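You operate a simulated robot arm through the tools that you are given. There is no shell and no other tool. Be economical: measure what you need, move in short steps, check, and stop when the job is done.

You run a simulated robot arm. Do the job below in one go: nothing can be reset, and whatever is moved stays where it is left.

## Task
Fill the clear bottle with 200 ml on the filling machine.
Fine: use nest B, one pull with the slider on 200; stand the bottle back in its spot on the mat; the others stay empty.

The check looks at the end state, three seconds after you hand in, the way a careful person would. Anything else that was tipped, shoved, dropped, spilled or broken makes it a failure.

## Robot
A 7-joint arm with a three-finger gripper, fixed in place. Base frame: the origin is at the foot of the arm, x ahead of it, y to its left, z up; the work surface is at about z = 860. Lengths are in mm, angles in degrees, forces in N, time in s.
Its first joint turns from -166.0 to 166.0 degrees. Payload 2.69 kg.
Tool frame: the origin (TCP) lies between the finger pads and is the grasp point; the fingertips stand 30 mm ahead of it; z points along the fingers, y is the line along which they close. The gripper opens to 128 mm. The gripper's body begins 117 mm behind the TCP.
Orientation is told as [roll, pitch, yaw] about the base's x, y, z axes, in that order, counted from this pose: with the fingers straight down and closing along the base's y, the tool's x points along the base's -x, its y along +y and its z along -z.

## Interface
- The arm moves only by the tool step_arm. Its argument "increments" is text: rows parted by semicolons, each of 7 numbers parted by spaces: the opening, from 0 (shut) to 1 (fully open), then the shift along the base's x, y, z in mm, then the turn, a rotation vector about the base's x, y, z in degrees. In form: jaw x y z rx ry rz; .... A call has 1 to 8 rows; each row is the pose to reach, as a shift and turn from the pose commanded when the call began. A row lasts 0.2 s, in which the tool goes at most 50 mm and 8.6 degrees; a call with a longer step from one row to the next is refused whole, and so is a gripper value outside its range. A pose out of reach is approached as far as the arm can. The call stops where the force on the tool passes 40 N (or 10 N more than at its start, if that is more) or the arm is blocked; 0.2 s more then pass. Each finger halts on what it meets, pressing with about 22 N; the grip force reading is that of the motor and also rises with nothing between the fingers. The clock runs only during rows and for 0.2 s after the last one: add rows that repeat a pose to give the fingers time. The reply holds the time, the measured pose of the TCP, the force on the tool along the base axes, the opening and the grip force, in the units named above and with some noise, with the torque about the TCP (base axes, N m) and any sound that the robot's microphone picked up, and new pictures: "pictures" is both (left out), scene, wrist or none.
- Cameras (640 x 400 px; columns grow to the right, rows downward): "scene" is fixed at [219.8, -649.8, 1609.6]; the picture's right is [0.78, -0.62, 0.00], its down [-0.39, -0.49, -0.78] and it looks along [0.49, 0.61, -0.62] (base axes); focal length 321 px, centre (320, 200). "wrist" rides on the gripper at [58, 54, -131] in the tool frame; the picture's right is [-0.68, 0.74, 0.00], its down [-0.62, -0.57, -0.55] and it looks along [-0.40, -0.37, 0.84] (tool axes); focal length 234 px, centre (320, 200). There is no depth. A picture from a camera that has moved, and an enlarged one, comes with that camera's place and axes in the base frame and with its lens.
- raise_lower(by): slides the trunk up (or, below 0, down) by that many mm; the arm rides with it, the base frame stays. It gives what a move gives, with no picture.
- zoom(camera, box): a new picture of the part [left, top, right, bottom] of that camera's present view, enlarged. No time passes.
- sign_off(): hands the job in; it is judged then, once.

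Work in short steps. Places have to be worked out from the pictures, the camera data and where the tool is seen: move nearer, look again, correct. Check each grasp and each placing, and mend what went wrong. You have 120 turns and 200 pictures in all, those below and enlarged ones among them. Open the gripper and draw the arm clear of the work before you hand the job in, unless the task says otherwise; then end with one line.

The tools are called after ">>>" as a command line: name --argument value ..., lists and objects as JSON in quotes. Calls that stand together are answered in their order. step_arm: Moves the arm, as the interface text tells. Its arguments: {"type":"object","properties":{"increments":{"type":"string"},"pictures":{"type":"string","enum":["both","scene","wrist","none"]}},"required":["increments"]} The other tools are called the same way: raise_lower (by) slides the trunk up or down; zoom (camera, box) takes an enlarged picture of a part of a camera's view; sign_off () hands the job in.

At the start:

```text
time: 0.0
ee_pos: [575.7, -132.4, 1256.1]
orientation: [0.0, 0.0, 0.0]
force: [-0.4, 0.1, 0.1]
ft_torque: [-0.01, -0.02, 0.0]
grip_width: 127.9
finger_force: 0.0
trunk travel left (down, up): [-150.0, 200.0]
```

scene: 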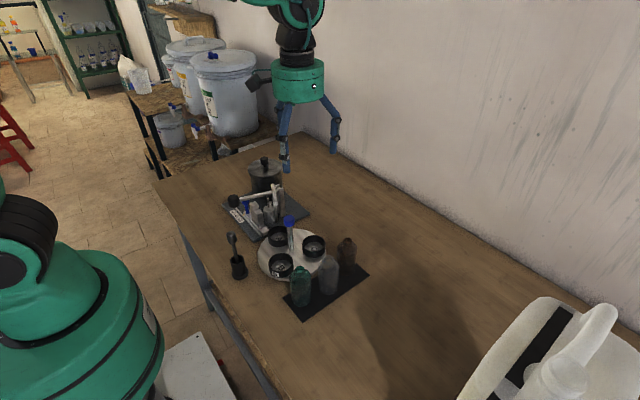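
wrist: 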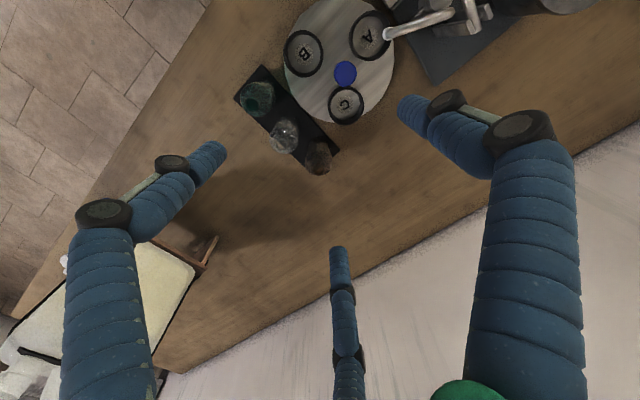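

The wrist view shows a turntable with nests A, B, C, a filler machine and three bottles on a mat. I'll enlarge both views to see the machine's parts.

>>> zoom --camera "scene" --box '[210, 140, 390, 330]'

>>> zoom --camera "wrist" --box '[220, 0, 540, 200]'

>>> zoom --camera "scene" --box '[220, 150, 320, 240]'

```text
2.11 times, centred on (300, 235) of scene
camera zoom: at [219.8, -649.8, 1609.6], right [0.78, -0.62, 0.0], down [-0.39, -0.49, -0.78], along [0.49, 0.61, -0.62], focal length 676 px, centre (362, 126)
```

zoom: 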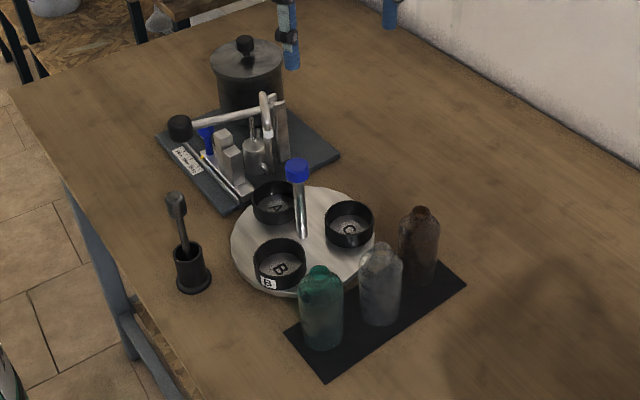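

```text
2.00 times, centred on (380, 100) of wrist
camera zoom: at [516.5, -78.1, 1387.2], right [0.68, 0.74, 0.0], down [0.62, -0.57, 0.55], along [0.4, -0.37, -0.84], focal length 468 px, centre (200, 400)
```

zoom: 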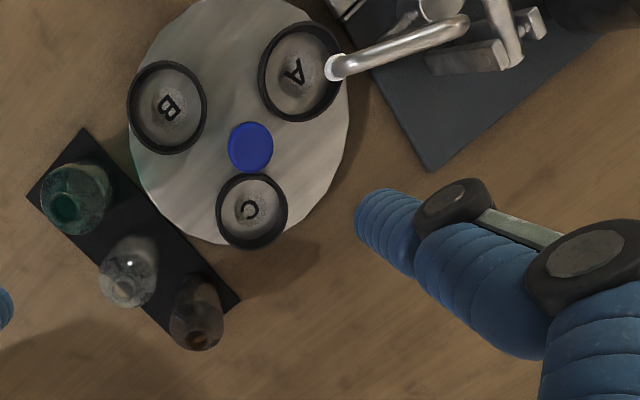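

```text
4.44 times, centred on (270, 195) of scene
camera zoom: at [219.8, -649.8, 1609.6], right [0.78, -0.62, 0.0], down [-0.39, -0.49, -0.78], along [0.49, 0.61, -0.62], focal length 1428 px, centre (542, 222)
```

zoom: 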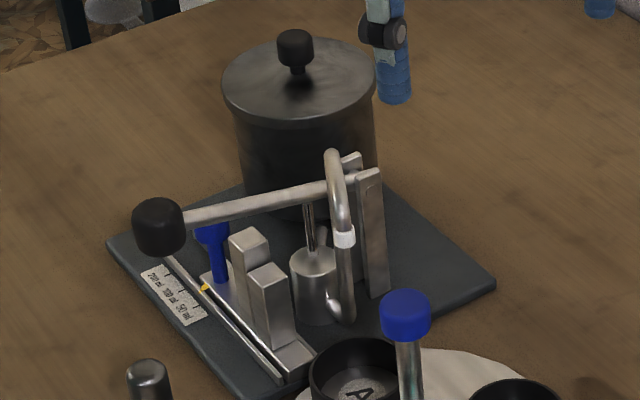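

The table's nests sit at radius about 68 mm around a post near (565,-72), with A under the spout. I'll move the wrist camera to look at the slider scale and lever.

>>> step_arm --increments "1 -20 43.75 -5 0 0 0;1 -40 87.5 -10 0 0 0;1 -60 131.25 -15 0 0 0;1 -80 175 -20 0 0 0;1 -100 218.75 -25 0 0 0;1 -120 262.5 -30 0 0 0;1 -140 306.25 -35 0 0 0;1 -160 350 -40 0 0 0" --pictures "both"

```text
time: 1.8
ee_pos: [413.6, 218.2, 1216.5]
orientation: [0.0, 0.1, 0.0]
force: [-0.5, -0.6, 0.4]
ft_torque: [0.03, 0.0, -0.01]
grip_width: 127.8
finger_force: 0.0
trunk travel left (down, up): [-150.0, 200.0]
camera wrist: at [355.8, 273.0, 1346.6], right [0.68, 0.74, 0.0], down [0.62, -0.57, 0.55], along [0.4, -0.37, -0.84], focal length 234 px, centre (320, 200)
```

scene: 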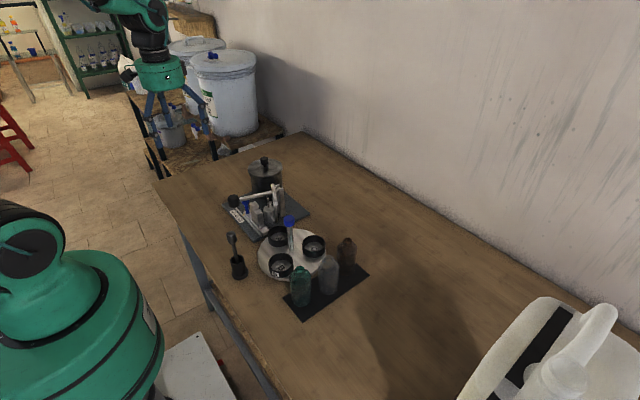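
wrist: 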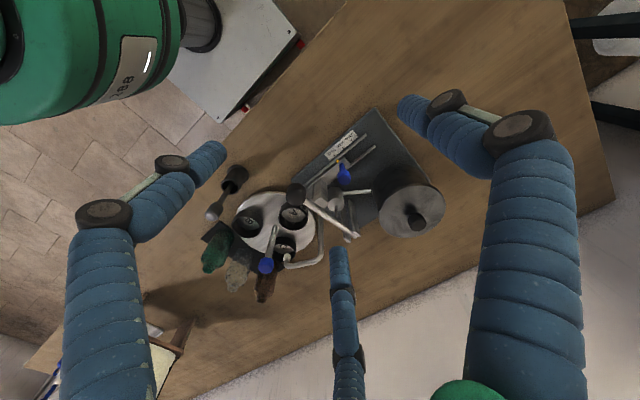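

The machine is now in view, so I'll enlarge it to read the scale.

>>> zoom --camera "wrist" --box '[270, 110, 450, 280]'

>>> zoom --camera "wrist" --box '[310, 115, 390, 215]'

>>> zoom --camera "wrist" --box '[190, 170, 340, 310]'

>>> zoom --camera "scene" --box '[215, 180, 285, 240]'

```text
2.35 times, centred on (360, 195) of wrist
camera zoom: at [355.8, 273.0, 1346.6], right [0.68, 0.74, 0.0], down [0.62, -0.57, 0.55], along [0.4, -0.37, -0.84], focal length 551 px, centre (226, 212)
```

zoom: 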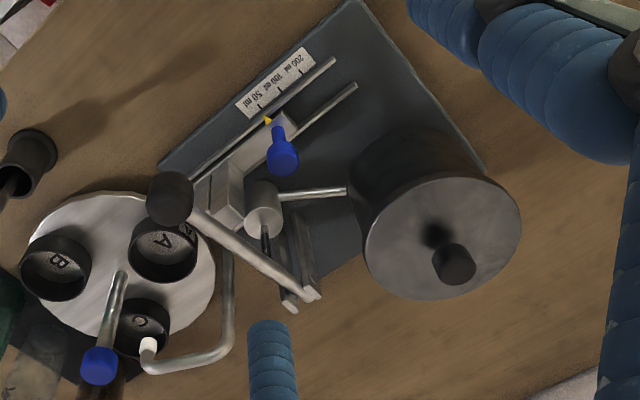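

```text
4.00 times, centred on (350, 165) of wrist
camera zoom: at [355.8, 273.0, 1346.6], right [0.68, 0.74, 0.0], down [0.62, -0.57, 0.55], along [0.4, -0.37, -0.84], focal length 937 px, centre (200, 340)
```

zoom: 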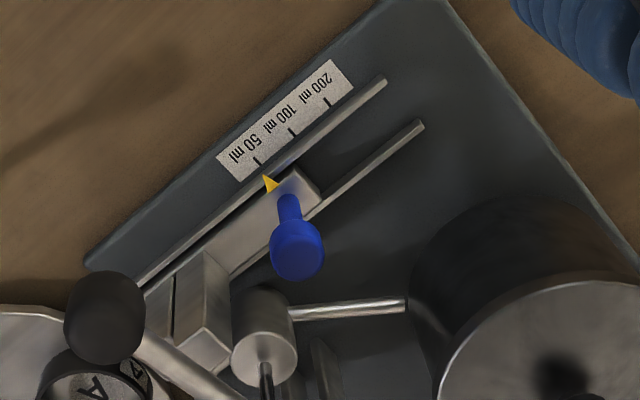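

```text
2.86 times, centred on (265, 240) of wrist
camera zoom: at [355.8, 273.0, 1346.6], right [0.68, 0.74, 0.0], down [0.62, -0.57, 0.55], along [0.4, -0.37, -0.84], focal length 669 px, centre (477, 86)
```

zoom: 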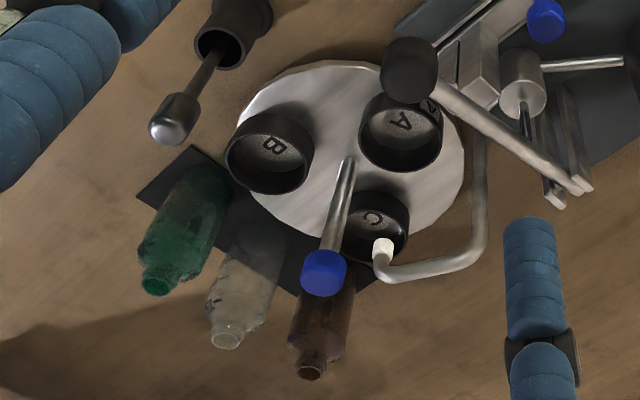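

```text
6.67 times, centred on (250, 210) of scene
camera zoom: at [219.8, -649.8, 1609.6], right [0.78, -0.62, 0.0], down [-0.39, -0.49, -0.78], along [0.49, 0.61, -0.62], focal length 2142 px, centre (787, 133)
```

zoom: 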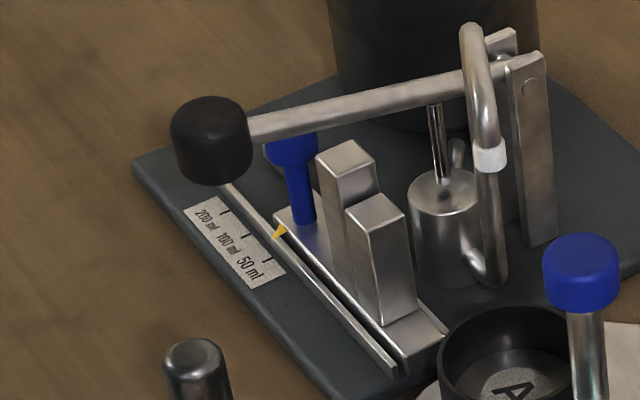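

Scale marks (50, 100, 200) lie along +y at about y=166, 190 and 213. The slider knob is near (549,162,~930) and its pointer is at about 50. The lever knob is near (486,101,1006). I'll yaw the tool 90° and come over the slider knob.

>>> step_arm --increments "0.9 16 -7 -10 0 0 8.5;0.8 33 -14 -20 0 0 17;0.7 50 -21 -30 0 0 25.5;0.6 66 -28 -40 0 0 34;0.5 83 -35 -50 0 0 42.5;0.5 100 -42 -60 0 0 51;0.5 116 -49 -70 0 0 59.5;0.5 133 -56 -80 0 0 68" --pictures "none"

>>> step_arm --increments "0.5 0 0 -20 0 0 8;0.5 0 0 -40 0 0 16;0.5 0 0 -60 0 0 22" --pictures "both"

```text
time: 3.6
ee_pos: [549.0, 160.5, 1135.6]
orientation: [0.0, 0.0, 68.2]
force: [-1.2, 0.0, -0.7]
ft_torque: [0.0, -0.03, 0.03]
grip_width: 63.9
finger_force: 0.1
trunk travel left (down, up): [-150.0, 200.0]
```

```text
time: 4.4
ee_pos: [546.9, 161.5, 1075.9]
orientation: [0.0, 0.0, 90.1]
force: [0.5, 0.3, -0.2]
ft_torque: [0.03, 0.0, -0.01]
grip_width: 64.1
finger_force: 0.0
trunk travel left (down, up): [-150.0, 200.0]
camera wrist: at [494.4, 103.4, 1207.2], right [-0.74, 0.67, 0.0], down [0.56, 0.62, 0.55], along [0.37, 0.4, -0.84], focal length 234 px, centre (320, 200)
```

scene: 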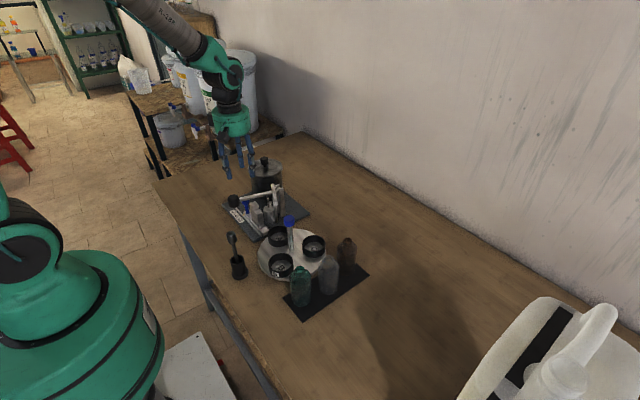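
wrist: 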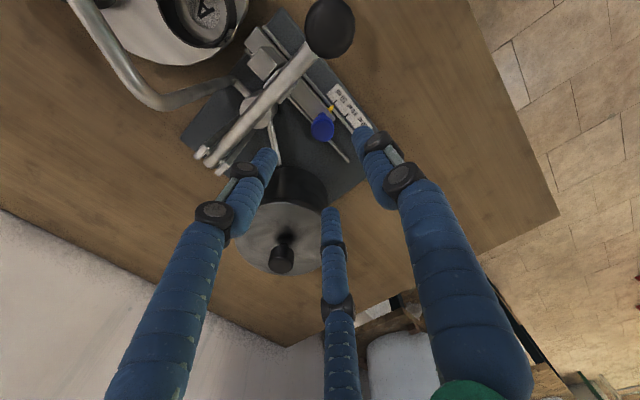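

The knob appears at about (546,161), right under the tool. I'll narrow the opening and come down to just above it.

>>> step_arm --increments "0.4 -1 -1 -40 0 0 0;0.32 -1 -1 -80 0 0 0;0.32 -1 -1 -105 0 0 0;0.32 -1 -1 -105 0 0 0" --pictures "both"

>>> zoom --camera "scene" --box '[210, 130, 310, 240]'

>>> zoom --camera "wrist" --box '[220, 0, 460, 230]'

```text
time: 5.4
ee_pos: [546.6, 161.1, 970.8]
orientation: [0.0, -0.1, 90.0]
force: [0.0, -0.6, 0.2]
ft_torque: [-0.01, 0.01, -0.01]
grip_width: 41.2
finger_force: 0.1
trunk travel left (down, up): [-150.0, 200.0]
camera wrist: at [492.9, 103.4, 1102.4], right [-0.74, 0.68, 0.0], down [0.57, 0.62, 0.55], along [0.37, 0.4, -0.84], focal length 234 px, centre (320, 200)
```

scene: 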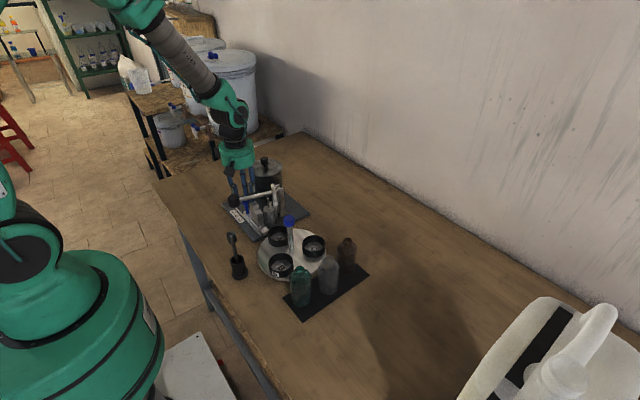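
wrist: 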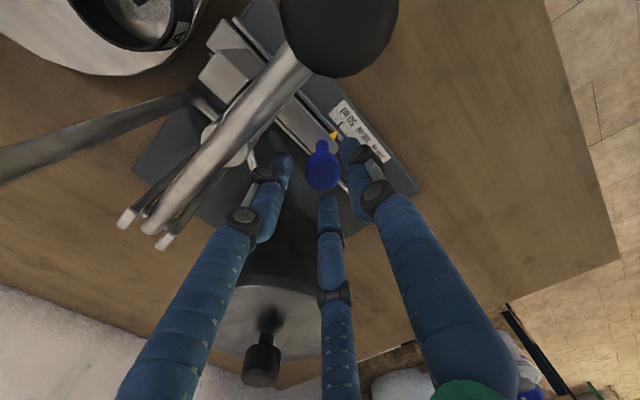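

```text
3.64 times, centred on (260, 185) of scene
camera zoom: at [219.8, -649.8, 1609.6], right [0.78, -0.62, 0.0], down [-0.39, -0.49, -0.78], along [0.49, 0.61, -0.62], focal length 1168 px, centre (538, 254)
```

zoom: 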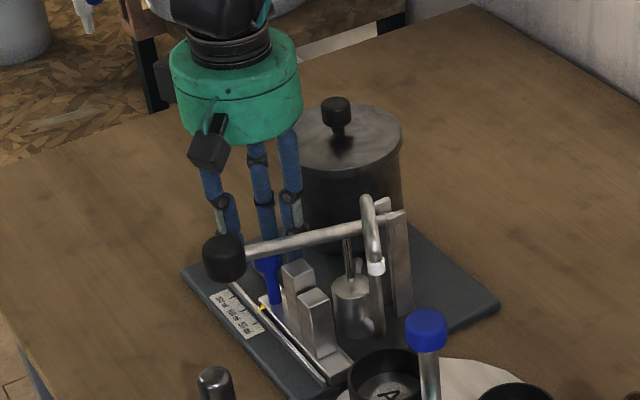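

```text
1.74 times, centred on (340, 115) of wrist
camera zoom: at [492.9, 103.4, 1102.4], right [-0.74, 0.68, 0.0], down [0.57, 0.62, 0.55], along [0.37, 0.4, -0.84], focal length 407 px, centre (285, 348)
```

zoom: 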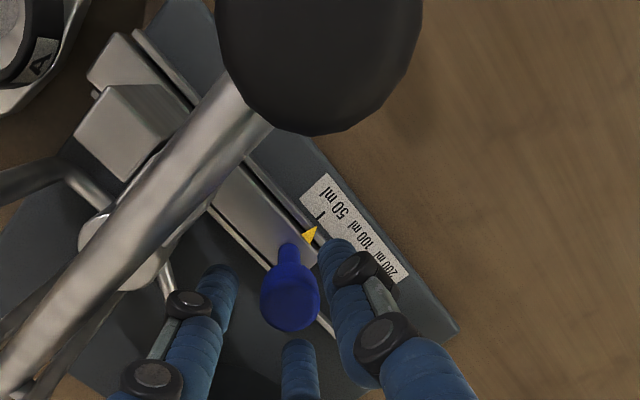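

The knob is centred between the fingers. I'll go down 42 mm and close on it.

>>> step_arm --increments "0.32 0 0 -21 0 0 0;0.32 0 0 -42 0 0 0;0.2 0 0 -42 0 0 0;0.05 0 0 -42 0 0 0;0.05 0 0 -42 0 0 0" --pictures "wrist"

>>> zoom --camera "wrist" --box '[250, 80, 410, 240]'

```text
time: 6.6
ee_pos: [545.0, 162.2, 929.5]
orientation: [0.1, 0.1, 89.9]
force: [-16.0, 17.7, 1.0]
ft_torque: [0.07, -0.04, 0.35]
grip_width: 24.1
finger_force: 44.8
trunk travel left (down, up): [-150.0, 200.0]
camera wrist: at [491.5, 104.4, 1060.3], right [-0.74, 0.68, 0.0], down [0.57, 0.62, 0.55], along [0.37, 0.4, -0.84], focal length 234 px, centre (320, 200)
```

wrist: 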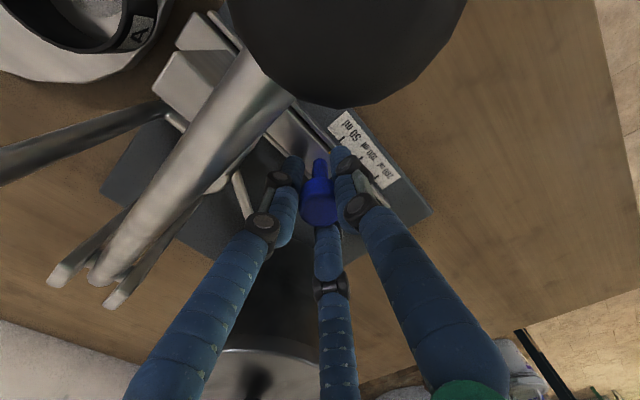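

```text
2.50 times, centred on (330, 160) of wrist
camera zoom: at [491.5, 104.4, 1060.3], right [-0.74, 0.68, 0.0], down [0.57, 0.62, 0.55], along [0.37, 0.4, -0.84], focal length 585 px, centre (295, 300)
```

zoom: 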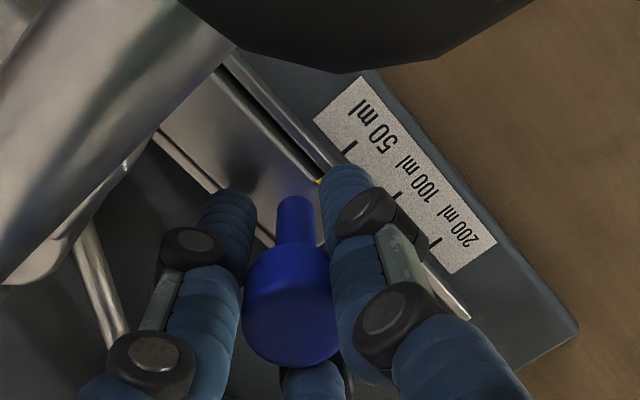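

The knob is gripped (24 mm). I'll slide it +y about 42 mm and check against the scale.

>>> step_arm --increments "0.05 0 10 0 0 0 0;0.05 0 20 0 0 0 0;0.05 0 30 0 0 0 0;0.05 0 42 0 0 0 0;0.05 0 42 0 0 0 0" --pictures "both"

>>> zoom --camera "scene" --box '[215, 180, 285, 240]'

>>> zoom --camera "wrist" --box '[250, 50, 410, 210]'

```text
time: 7.8
ee_pos: [545.4, 201.8, 928.1]
orientation: [0.1, 0.1, 90.1]
force: [-25.4, 0.6, 5.1]
ft_torque: [0.08, 0.06, 0.3]
grip_width: 24.3
finger_force: 45.2
trunk travel left (down, up): [-150.0, 200.0]
camera wrist: at [491.5, 145.0, 1060.2], right [-0.74, 0.68, 0.0], down [0.57, 0.62, 0.55], along [0.37, 0.4, -0.84], focal length 234 px, centre (320, 200)
```

scene: 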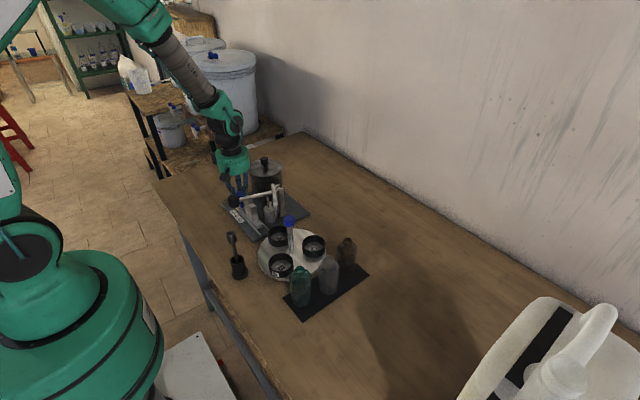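
wrist: 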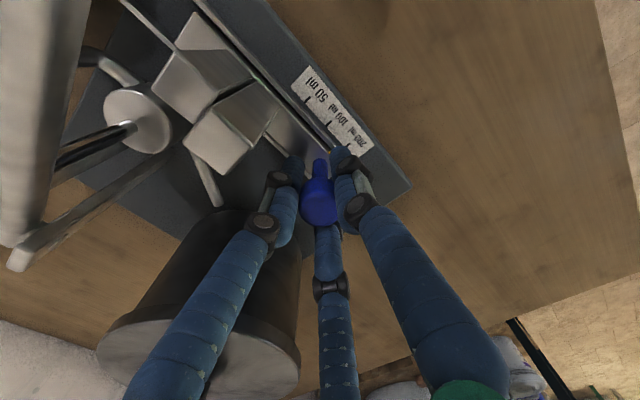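

```text
6.67 times, centred on (250, 210) of scene
camera zoom: at [219.8, -649.8, 1609.6], right [0.78, -0.62, 0.0], down [-0.39, -0.49, -0.78], along [0.49, 0.61, -0.62], focal length 2142 px, centre (787, 133)
```

zoom: 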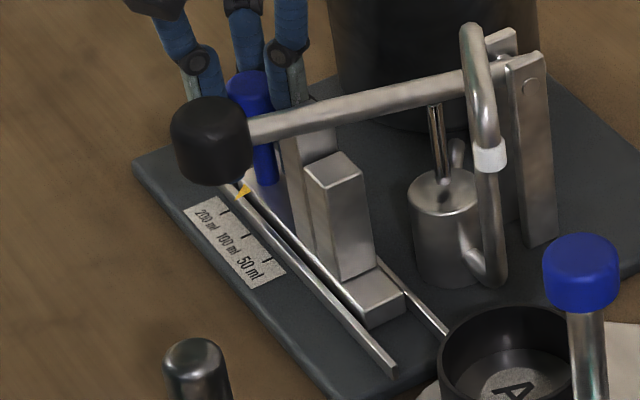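

```text
2.50 times, centred on (330, 130) of wrist
camera zoom: at [491.5, 145.0, 1060.2], right [-0.74, 0.68, 0.0], down [0.57, 0.62, 0.55], along [0.37, 0.4, -0.84], focal length 585 px, centre (295, 375)
```

zoom: 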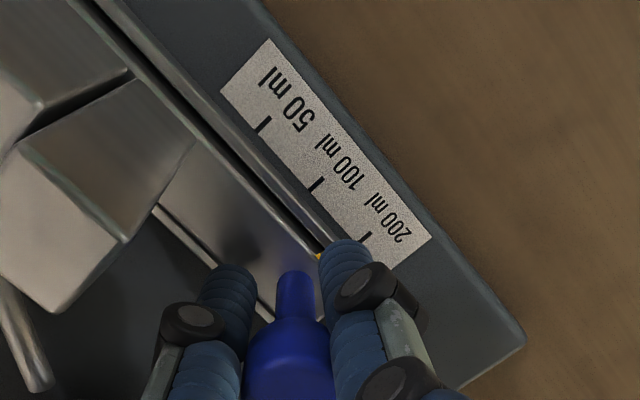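

The pointer is still about 5–7 mm short of 200, so I'll nudge +6 mm.

>>> step_arm --increments "0.05 0 3 0 0 0 0;0.05 0 6 0 0 0 0;0.05 0 6 0 0 0 0" --pictures "wrist"

>>> zoom --camera "scene" --box '[220, 190, 270, 230]'

>>> zoom --camera "wrist" --box '[290, 80, 370, 160]'

```text
time: 8.6
ee_pos: [544.4, 208.7, 928.7]
orientation: [0.0, 0.0, 90.0]
force: [-26.8, 3.2, -6.8]
ft_torque: [0.1, -0.23, 0.33]
grip_width: 23.9
finger_force: 45.2
trunk travel left (down, up): [-150.0, 200.0]
camera wrist: at [491.5, 151.1, 1060.2], right [-0.74, 0.68, 0.0], down [0.57, 0.62, 0.55], along [0.37, 0.4, -0.84], focal length 234 px, centre (320, 200)
```

wrist: 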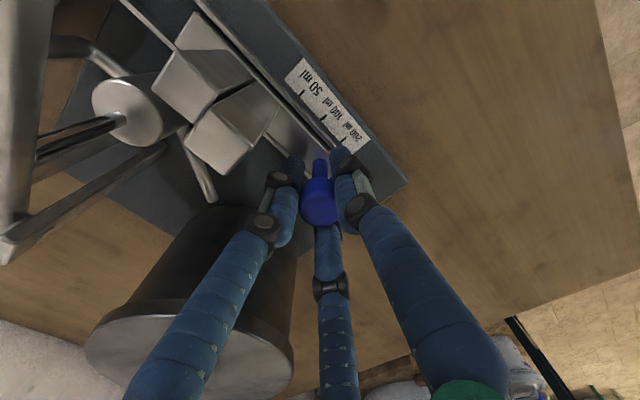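

```text
10.00 times, centred on (245, 210) of scene
camera zoom: at [219.8, -649.8, 1609.6], right [0.78, -0.62, 0.0], down [-0.39, -0.49, -0.78], along [0.49, 0.61, -0.62], focal length 3213 px, centre (1070, 100)
```

zoom: 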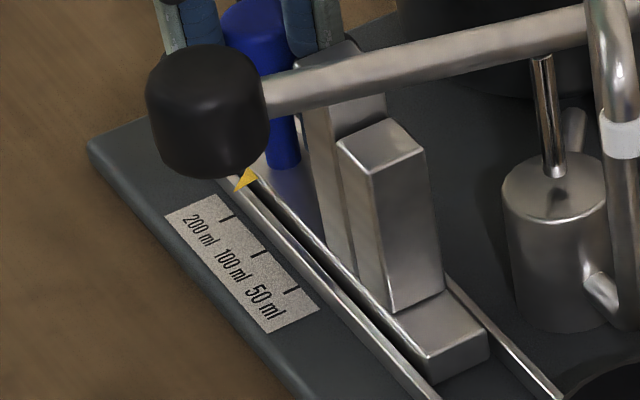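

```text
5.00 times, centred on (330, 120) of wrist
camera zoom: at [491.5, 151.1, 1060.2], right [-0.74, 0.68, 0.0], down [0.57, 0.62, 0.55], along [0.37, 0.4, -0.84], focal length 1171 px, centre (270, 600)
```

zoom: 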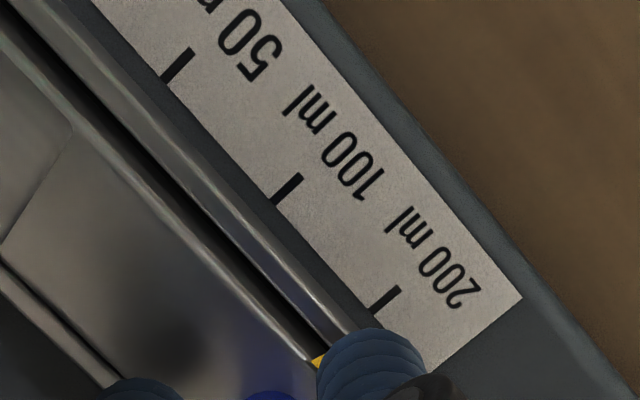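

The pointer is close to 200 but a finger hides its tip. I'll release, lift 45 mm and look.

>>> step_arm --increments "0.2 0 0 0 0 0 0;0.32 0 0 0 0 0 0;0.32 0 0 22 0 0 0;0.32 0 0 45 0 0 0;0.32 0 0 45 0 0 0" --pictures "wrist"

>>> zoom --camera "wrist" --box '[280, 70, 400, 170]'

>>> zoom --camera "scene" --box '[225, 195, 257, 221]'

```text
time: 9.8
ee_pos: [547.6, 207.2, 974.6]
orientation: [0.0, 0.0, 90.0]
force: [-0.5, -0.6, 0.6]
ft_torque: [0.04, -0.06, 0.0]
grip_width: 40.7
finger_force: 0.1
trunk travel left (down, up): [-150.0, 200.0]
camera wrist: at [493.2, 150.4, 1105.6], right [-0.74, 0.68, 0.0], down [0.57, 0.62, 0.55], along [0.37, 0.4, -0.84], focal length 234 px, centre (320, 200)
```

wrist: 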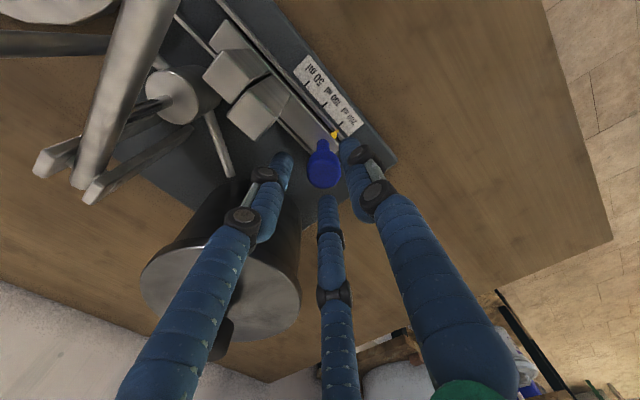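

```text
4.00 times, centred on (340, 120) of wrist
camera zoom: at [493.2, 150.4, 1105.6], right [-0.74, 0.68, 0.0], down [0.57, 0.62, 0.55], along [0.37, 0.4, -0.84], focal length 937 px, centre (240, 520)
```

zoom: 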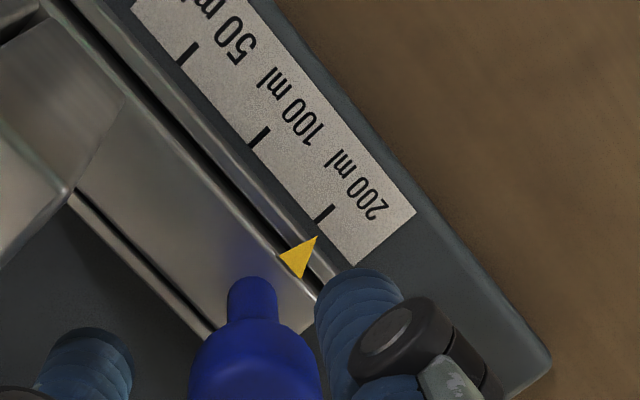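

```text
15.38 times, centred on (241, 208) of scene
camera zoom: at [219.8, -649.8, 1609.6], right [0.78, -0.62, 0.0], down [-0.39, -0.49, -0.78], along [0.49, 0.61, -0.62], focal length 4943 px, centre (1535, 77)
```

zoom: 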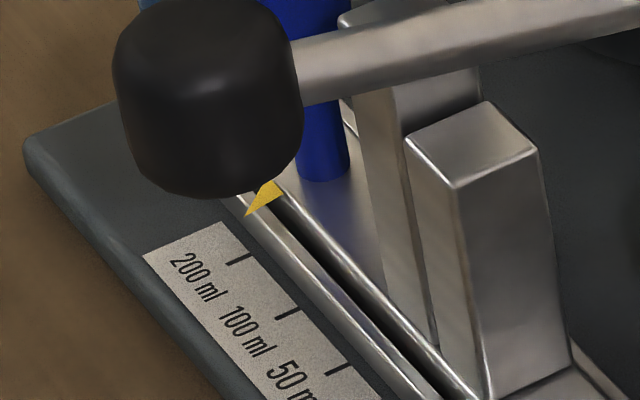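

The pointer tip lines up with the 200 tick. Now I'll lift, unwind the yaw and travel over the bottles.

>>> step_arm --increments "0.32 0 0 49 0 0 0;0.4 0 0 98 0 0 -8;0.5 0 0 147 0 0 -16;0.6 2 -40 165 0 0 -24;0.6 4 -85 170 0 0 -32;0.6 6 -132 170 0 0 -40;0.6 8 -180 170 0 0 -48;0.6 10 -228 170 0 0 -56" --pictures "none"

>>> step_arm --increments "0.6 2 -45 0 0 0 -8.5;0.6 4 -90 0 0 0 -17;0.6 6 -135 0 0 0 -25.5;0.6 8 -175 0 0 0 -34;0.6 8 -175 0 0 0 -34" --pictures "wrist"

>>> zoom --camera "wrist" --box '[190, 0, 430, 200]'

```text
time: 11.6
ee_pos: [558.3, -19.8, 1144.3]
orientation: [0.1, -0.1, 33.9]
force: [0.0, 1.3, -0.3]
ft_torque: [-0.02, 0.02, 0.01]
grip_width: 76.6
finger_force: 0.1
trunk travel left (down, up): [-150.0, 200.0]
```

```text
time: 12.8
ee_pos: [564.9, -195.6, 1144.3]
orientation: [0.0, 0.0, -0.1]
force: [0.3, 0.0, -0.2]
ft_torque: [0.06, 0.04, 0.03]
grip_width: 76.8
finger_force: 0.0
trunk travel left (down, up): [-150.0, 200.0]
camera wrist: at [506.8, -141.2, 1275.5], right [0.68, 0.74, 0.0], down [0.62, -0.57, 0.55], along [0.4, -0.37, -0.84], focal length 234 px, centre (320, 200)
```

wrist: 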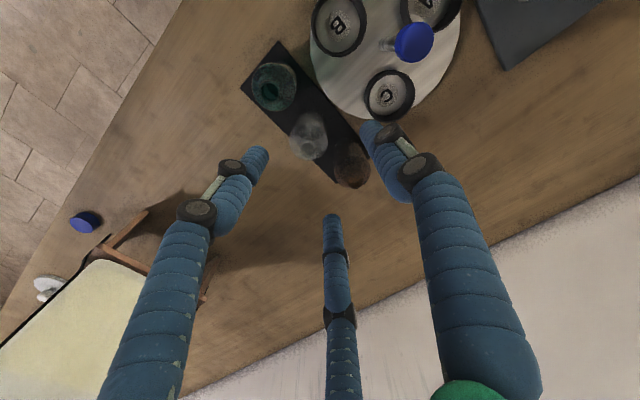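

```text
2.00 times, centred on (310, 100) of wrist
camera zoom: at [506.8, -141.2, 1275.5], right [0.68, 0.74, 0.0], down [0.62, -0.57, 0.55], along [0.4, -0.37, -0.84], focal length 468 px, centre (340, 400)
```

zoom: 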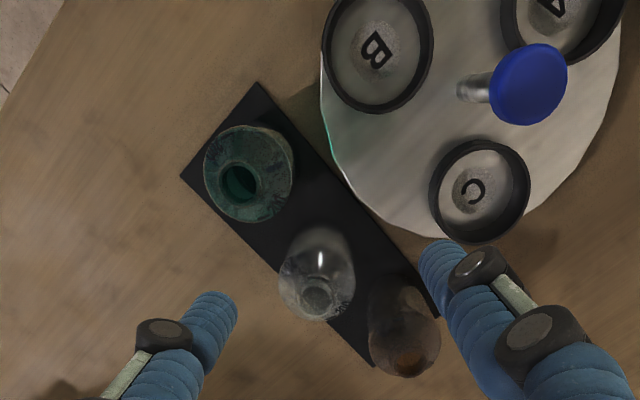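

The clear bottle's mouth triangulates to about (575,-227,988). I'll move above it at z 1060 for a closer look.

>>> step_arm --increments "0.6 5 -16 -42 0 0 0;0.6 9 -32 -84 0 0 0;0.6 9 -32 -84 0 0 0" --pictures "both"

>>> zoom --camera "wrist" --box '[200, 60, 440, 240]'

>>> zoom --camera "scene" --box '[270, 170, 390, 330]'

```text
time: 13.6
ee_pos: [574.8, -226.6, 1059.2]
orientation: [0.1, 0.0, 0.0]
force: [0.2, -1.1, -0.2]
ft_torque: [0.05, 0.07, 0.02]
grip_width: 76.8
finger_force: 0.1
trunk travel left (down, up): [-150.0, 200.0]
camera wrist: at [516.3, -172.1, 1190.9], right [0.68, 0.74, 0.0], down [0.62, -0.57, 0.55], along [0.4, -0.37, -0.84], focal length 234 px, centre (320, 200)
```

scene: 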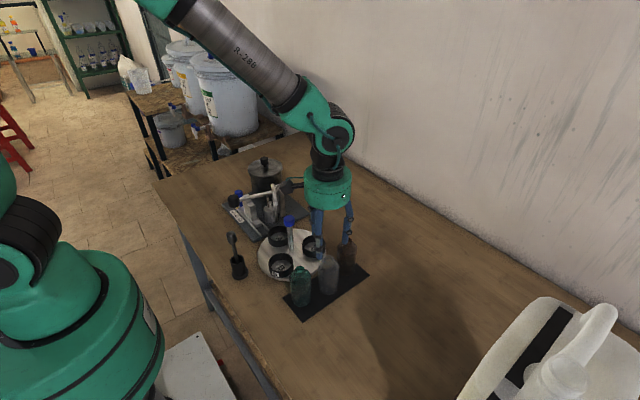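
wrist: 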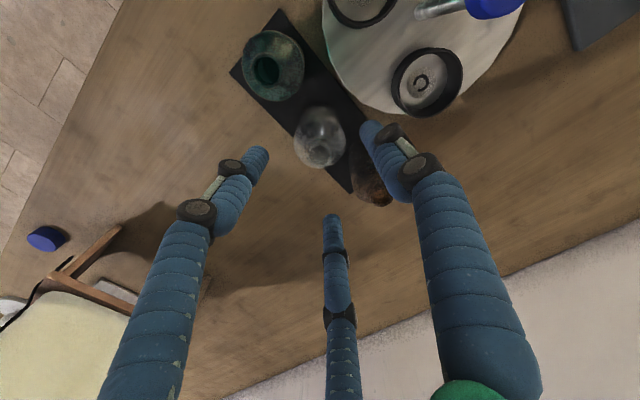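

```text
2.22 times, centred on (320, 150) of wrist
camera zoom: at [516.3, -172.1, 1190.9], right [0.68, 0.74, 0.0], down [0.62, -0.57, 0.55], along [0.4, -0.37, -0.84], focal length 520 px, centre (320, 311)
```

zoom: 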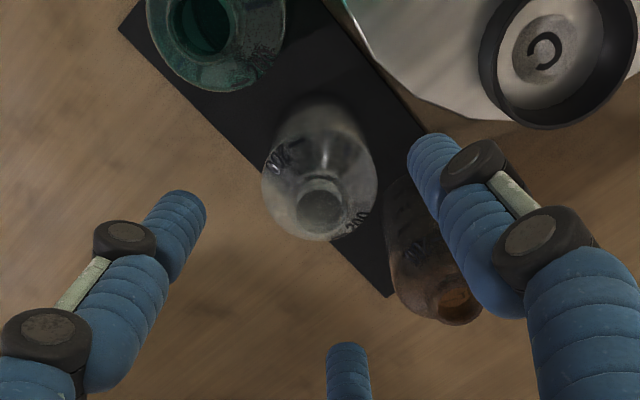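

```text
2.50 times, centred on (330, 250) of scene
camera zoom: at [219.8, -649.8, 1609.6], right [0.78, -0.62, 0.0], down [-0.39, -0.49, -0.78], along [0.49, 0.61, -0.62], focal length 803 px, centre (295, 75)
```

zoom: 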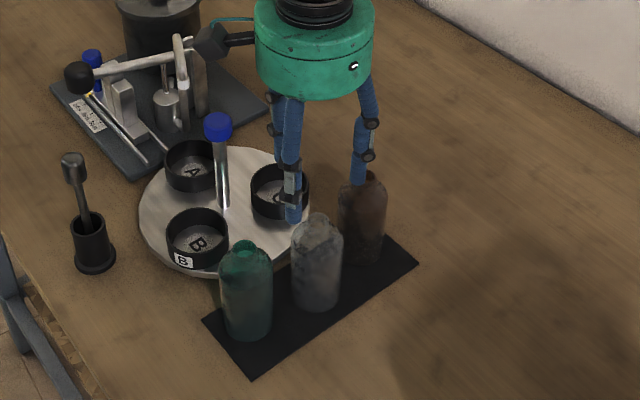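

The bottle is centred under the TCP and its neighbours are clear. I'll descend to z≈938 around the upper body.

>>> step_arm --increments "0.6 0 0 -30 0 0 0;0.6 0 0 -60 0 0 0;0.6 0 0 -90 0 0 0;0.6 0 0 -121 0 0 0;0.6 0 0 -121 0 0 0" --pictures "both"

>>> zoom --camera "scene" --box '[270, 170, 390, 330]'

```text
time: 14.8
ee_pos: [575.3, -225.7, 939.2]
orientation: [0.1, 0.0, 0.0]
force: [0.1, 0.4, -0.5]
ft_torque: [0.02, 0.04, 0.0]
grip_width: 76.9
finger_force: 0.1
trunk travel left (down, up): [-150.0, 200.0]
camera wrist: at [516.4, -172.4, 1070.0], right [0.68, 0.74, 0.0], down [0.62, -0.57, 0.55], along [0.4, -0.37, -0.84], focal length 234 px, centre (320, 200)
```

scene: 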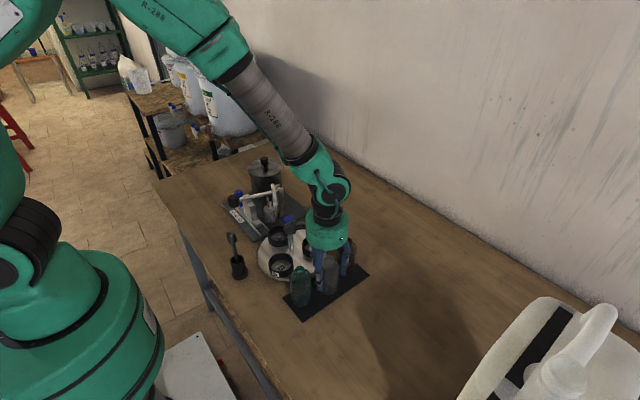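
wrist: 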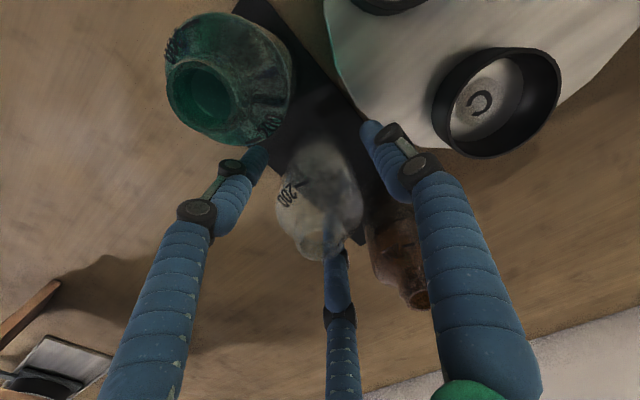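

```text
2.50 times, centred on (330, 250) of scene
camera zoom: at [219.8, -649.8, 1609.6], right [0.78, -0.62, 0.0], down [-0.39, -0.49, -0.78], along [0.49, 0.61, -0.62], focal length 803 px, centre (295, 75)
```

zoom: 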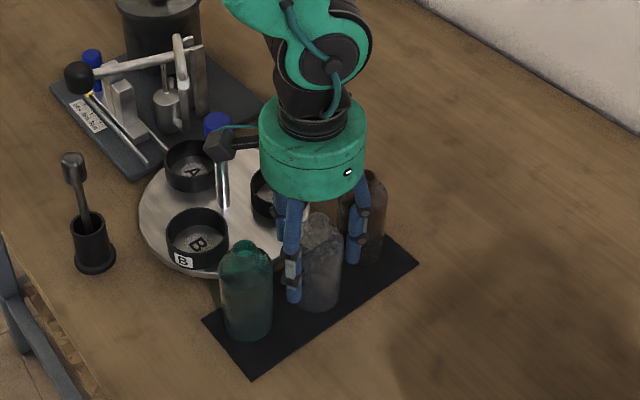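

The fingers surround the bottle without contact. Closing gently.

>>> step_arm --increments "0.5 0 0 0 0 0 0;0.43 0 0 0 0 0 0;0.39 0 0 0 0 0 0;0.36 0 0 0 0 0 0;0.36 0 0 0 0 0 0" --pictures "none"

```text
time: 16.0
ee_pos: [574.2, -227.5, 938.3]
orientation: [0.0, 0.0, -0.1]
force: [-0.2, -0.6, 0.8]
ft_torque: [-0.03, -0.01, -0.04]
grip_width: 54.6
finger_force: 6.5
trunk travel left (down, up): [-150.0, 200.0]
```

Contact is at 54.6 mm. I'll firm up the grip and lift slightly to test.

>>> step_arm --increments "0.28 0 0 0 0 0 0;0.28 0 0 0 0 0 0;0.28 0 0 15 0 0 0;0.28 0 0 40 0 0 0;0.28 0 0 75 0 0 0;0.28 0 0 75 0 0 0" --pictures "both"

>>> zoom --camera "scene" --box '[270, 150, 390, 310]'

```text
time: 17.4
ee_pos: [572.5, -225.7, 1013.8]
orientation: [0.0, 0.0, 0.0]
force: [0.0, 0.6, 1.3]
ft_torque: [-0.03, -0.04, -0.01]
grip_width: 53.1
finger_force: 21.6
trunk travel left (down, up): [-150.0, 200.0]
camera wrist: at [515.1, -171.3, 1145.8], right [0.68, 0.74, 0.0], down [0.62, -0.57, 0.55], along [0.4, -0.37, -0.84], focal length 234 px, centre (320, 200)
```

scene: 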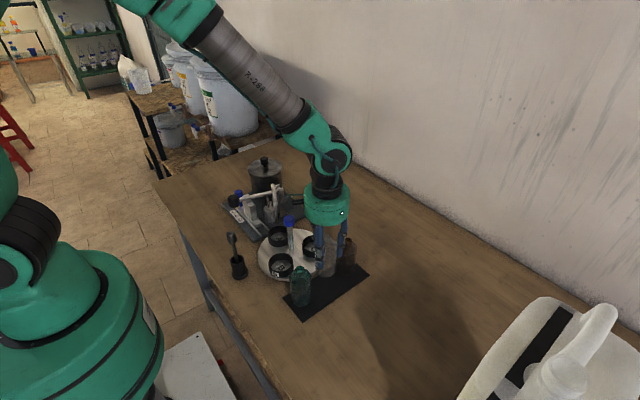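
wrist: 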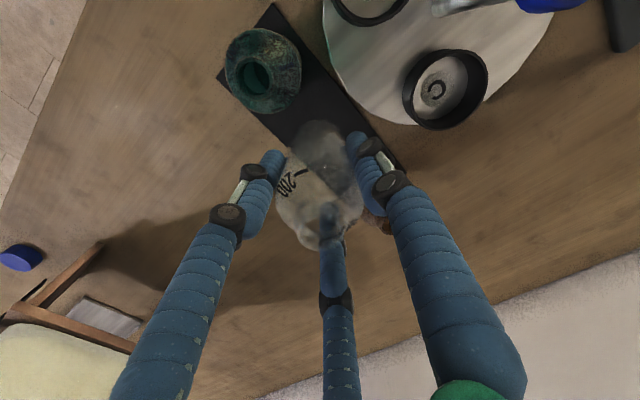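

```text
2.50 times, centred on (330, 230) of scene
camera zoom: at [219.8, -649.8, 1609.6], right [0.78, -0.62, 0.0], down [-0.39, -0.49, -0.78], along [0.49, 0.61, -0.62], focal length 803 px, centre (295, 125)
```

zoom: 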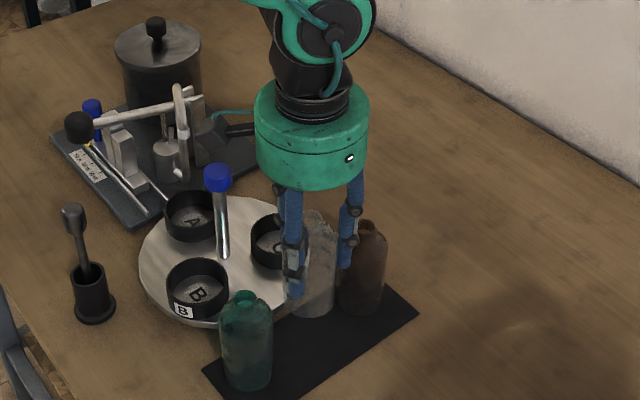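

The bottle is held upright and nests estimate B at (502,-105). I'll move over nest B and look before lowering.

>>> step_arm --increments "0.28 0 35 5 0 0 0;0.28 -25 68 10 0 0 0;0.28 -50 98 10 0 0 0;0.28 -73 121 10 0 0 0;0.28 -73 121 10 0 0 0" --pictures "both"

>>> zoom --camera "scene" --box '[230, 170, 340, 300]'

>>> zoom --camera "wrist" --box '[220, 60, 440, 260]'

```text
time: 18.6
ee_pos: [499.8, -105.1, 1023.5]
orientation: [0.0, 0.1, -0.1]
force: [0.3, 1.3, -1.0]
ft_torque: [-0.04, -0.01, 0.0]
grip_width: 53.4
finger_force: 22.4
trunk travel left (down, up): [-150.0, 200.0]
camera wrist: at [441.3, -50.9, 1155.1], right [0.68, 0.74, 0.0], down [0.62, -0.57, 0.55], along [0.4, -0.37, -0.84], focal length 234 px, centre (320, 200)
```

scene: 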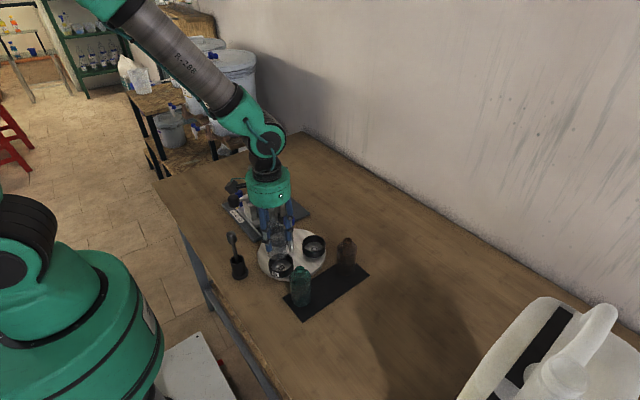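
wrist: 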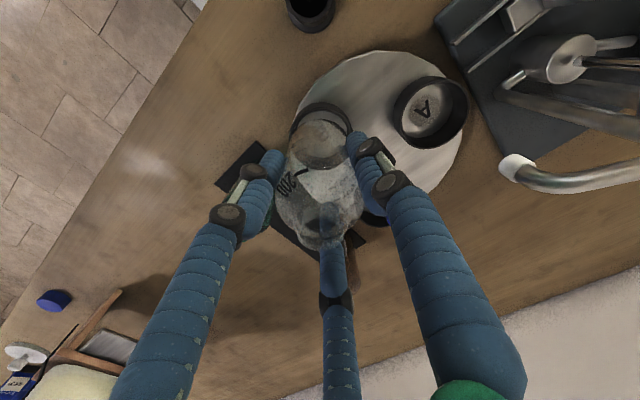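

```text
3.08 times, centred on (285, 235) of scene
camera zoom: at [219.8, -649.8, 1609.6], right [0.78, -0.62, 0.0], down [-0.39, -0.49, -0.78], along [0.49, 0.61, -0.62], focal length 989 px, centre (428, 92)
```

zoom: 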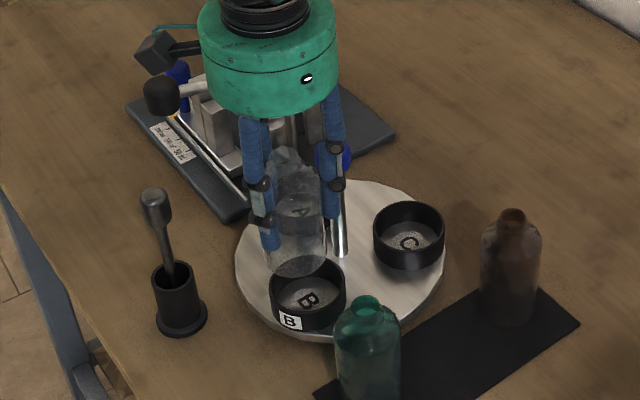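

```text
2.00 times, centred on (330, 160) of wrist
camera zoom: at [441.3, -50.9, 1155.1], right [0.68, 0.74, 0.0], down [0.62, -0.57, 0.55], along [0.4, -0.37, -0.84], focal length 468 px, centre (300, 280)
```

zoom: 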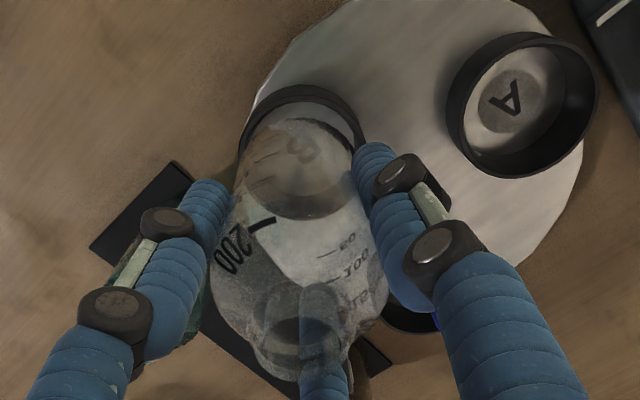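

Wrist geometry puts the bottle over nest B within a few mm. I'll shift 2 mm, lower to just above the rim and look.

>>> step_arm --increments "0.28 1 0 -17 0 0 0;0.28 1 0 -34 0 0 0;0.28 1 0 -34 0 0 0" --pictures "wrist"

>>> zoom --camera "scene" --box '[250, 210, 320, 300]'

>>> zoom --camera "wrist" --box '[260, 60, 400, 200]'

```text
time: 19.4
ee_pos: [502.0, -105.9, 988.6]
orientation: [0.0, 0.0, 0.0]
force: [-0.5, -0.1, -1.0]
ft_torque: [0.0, 0.03, -0.01]
grip_width: 53.5
finger_force: 22.1
trunk travel left (down, up): [-150.0, 200.0]
camera wrist: at [444.0, -51.3, 1120.2], right [0.68, 0.74, 0.0], down [0.62, -0.57, 0.55], along [0.4, -0.37, -0.84], focal length 234 px, centre (320, 200)
```

wrist: 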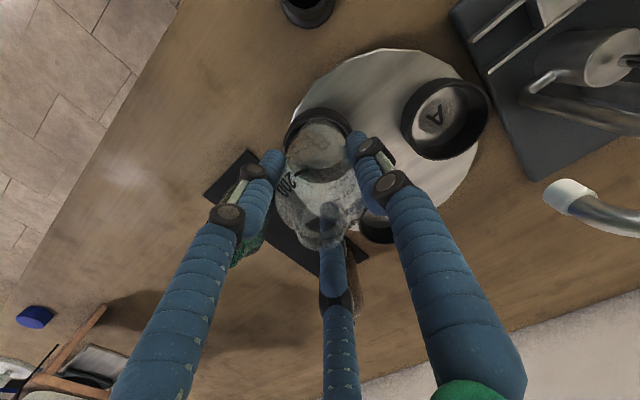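

```text
4.44 times, centred on (285, 255) of scene
camera zoom: at [219.8, -649.8, 1609.6], right [0.78, -0.62, 0.0], down [-0.39, -0.49, -0.78], along [0.49, 0.61, -0.62], focal length 1428 px, centre (476, -44)
```

zoom: 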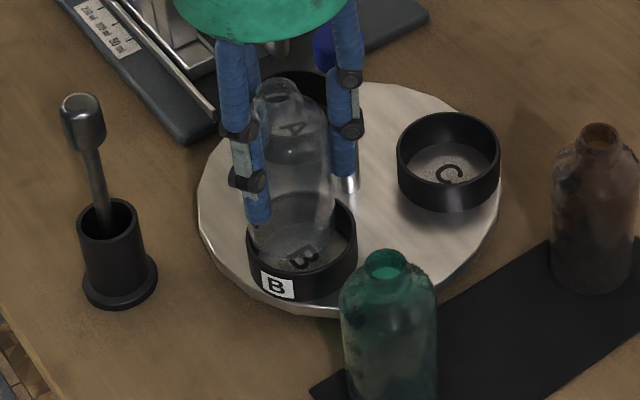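

```text
2.86 times, centred on (330, 130) of wrist
camera zoom: at [444.0, -51.3, 1120.2], right [0.68, 0.74, 0.0], down [0.62, -0.57, 0.55], along [0.4, -0.37, -0.84], focal length 669 px, centre (291, 400)
```

zoom: 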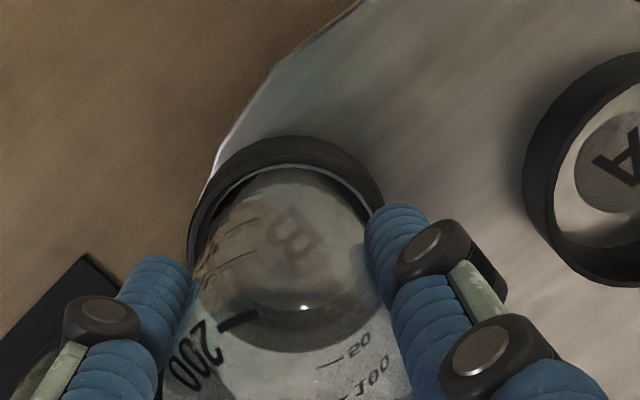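

The bottle is nearly concentric with the nest. I'll shift a hair more and lower slowly into the nest, watching the force.

>>> step_arm --increments "0.28 1.5 -1 -6 0 0 0;0.28 1.5 -1 -12 0 0 0;0.28 1.5 -1 -18 0 0 0;0.28 1.5 -1 -22 0 0 0;0.28 1.5 -1 -22 0 0 0" --pictures "wrist"

>>> zoom --camera "scene" --box '[250, 210, 320, 300]'

```text
time: 20.6
ee_pos: [502.6, -107.3, 967.8]
orientation: [0.0, 0.0, 0.0]
force: [1.0, 1.2, -1.3]
ft_torque: [0.02, 0.0, -0.02]
grip_width: 53.3
finger_force: 22.1
trunk travel left (down, up): [-150.0, 200.0]
camera wrist: at [444.9, -52.0, 1099.2], right [0.68, 0.74, 0.0], down [0.62, -0.57, 0.55], along [0.4, -0.37, -0.84], focal length 234 px, centre (320, 200)
```

wrist: 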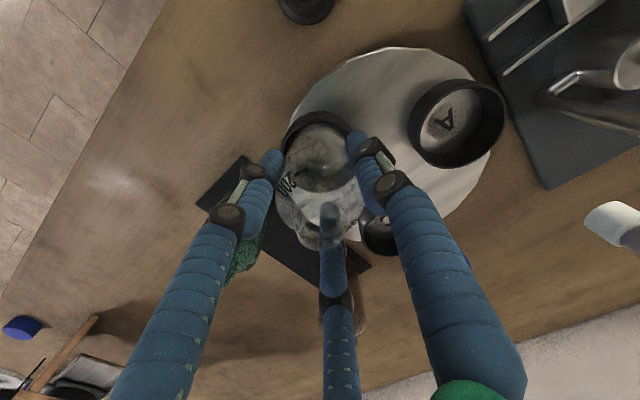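

```text
4.44 times, centred on (285, 255) of scene
camera zoom: at [219.8, -649.8, 1609.6], right [0.78, -0.62, 0.0], down [-0.39, -0.49, -0.78], along [0.49, 0.61, -0.62], focal length 1428 px, centre (476, -44)
```

zoom: 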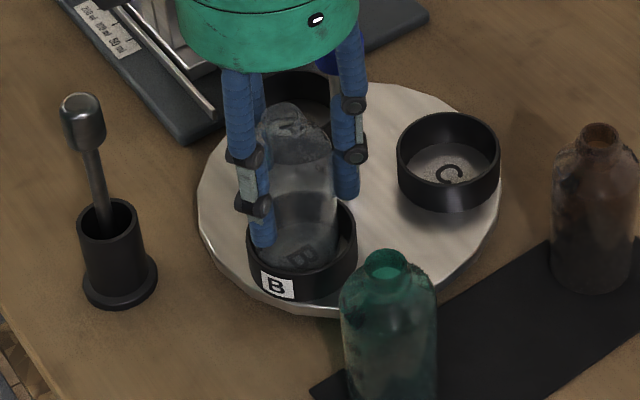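

No contact yet and the bottle is inside the nest. Continuing down in small steps.

>>> step_arm --increments "0.28 0 0 -3 0 0 0;0.28 0 0 -6 0 0 0;0.28 0 0 -8 0 0 0" --pictures "none"

```text
time: 21.4
ee_pos: [503.9, -105.6, 959.3]
orientation: [0.0, 0.2, 0.0]
force: [1.4, -0.6, -1.0]
ft_torque: [-0.02, -0.09, 0.02]
grip_width: 53.5
finger_force: 21.3
trunk travel left (down, up): [-150.0, 200.0]
```

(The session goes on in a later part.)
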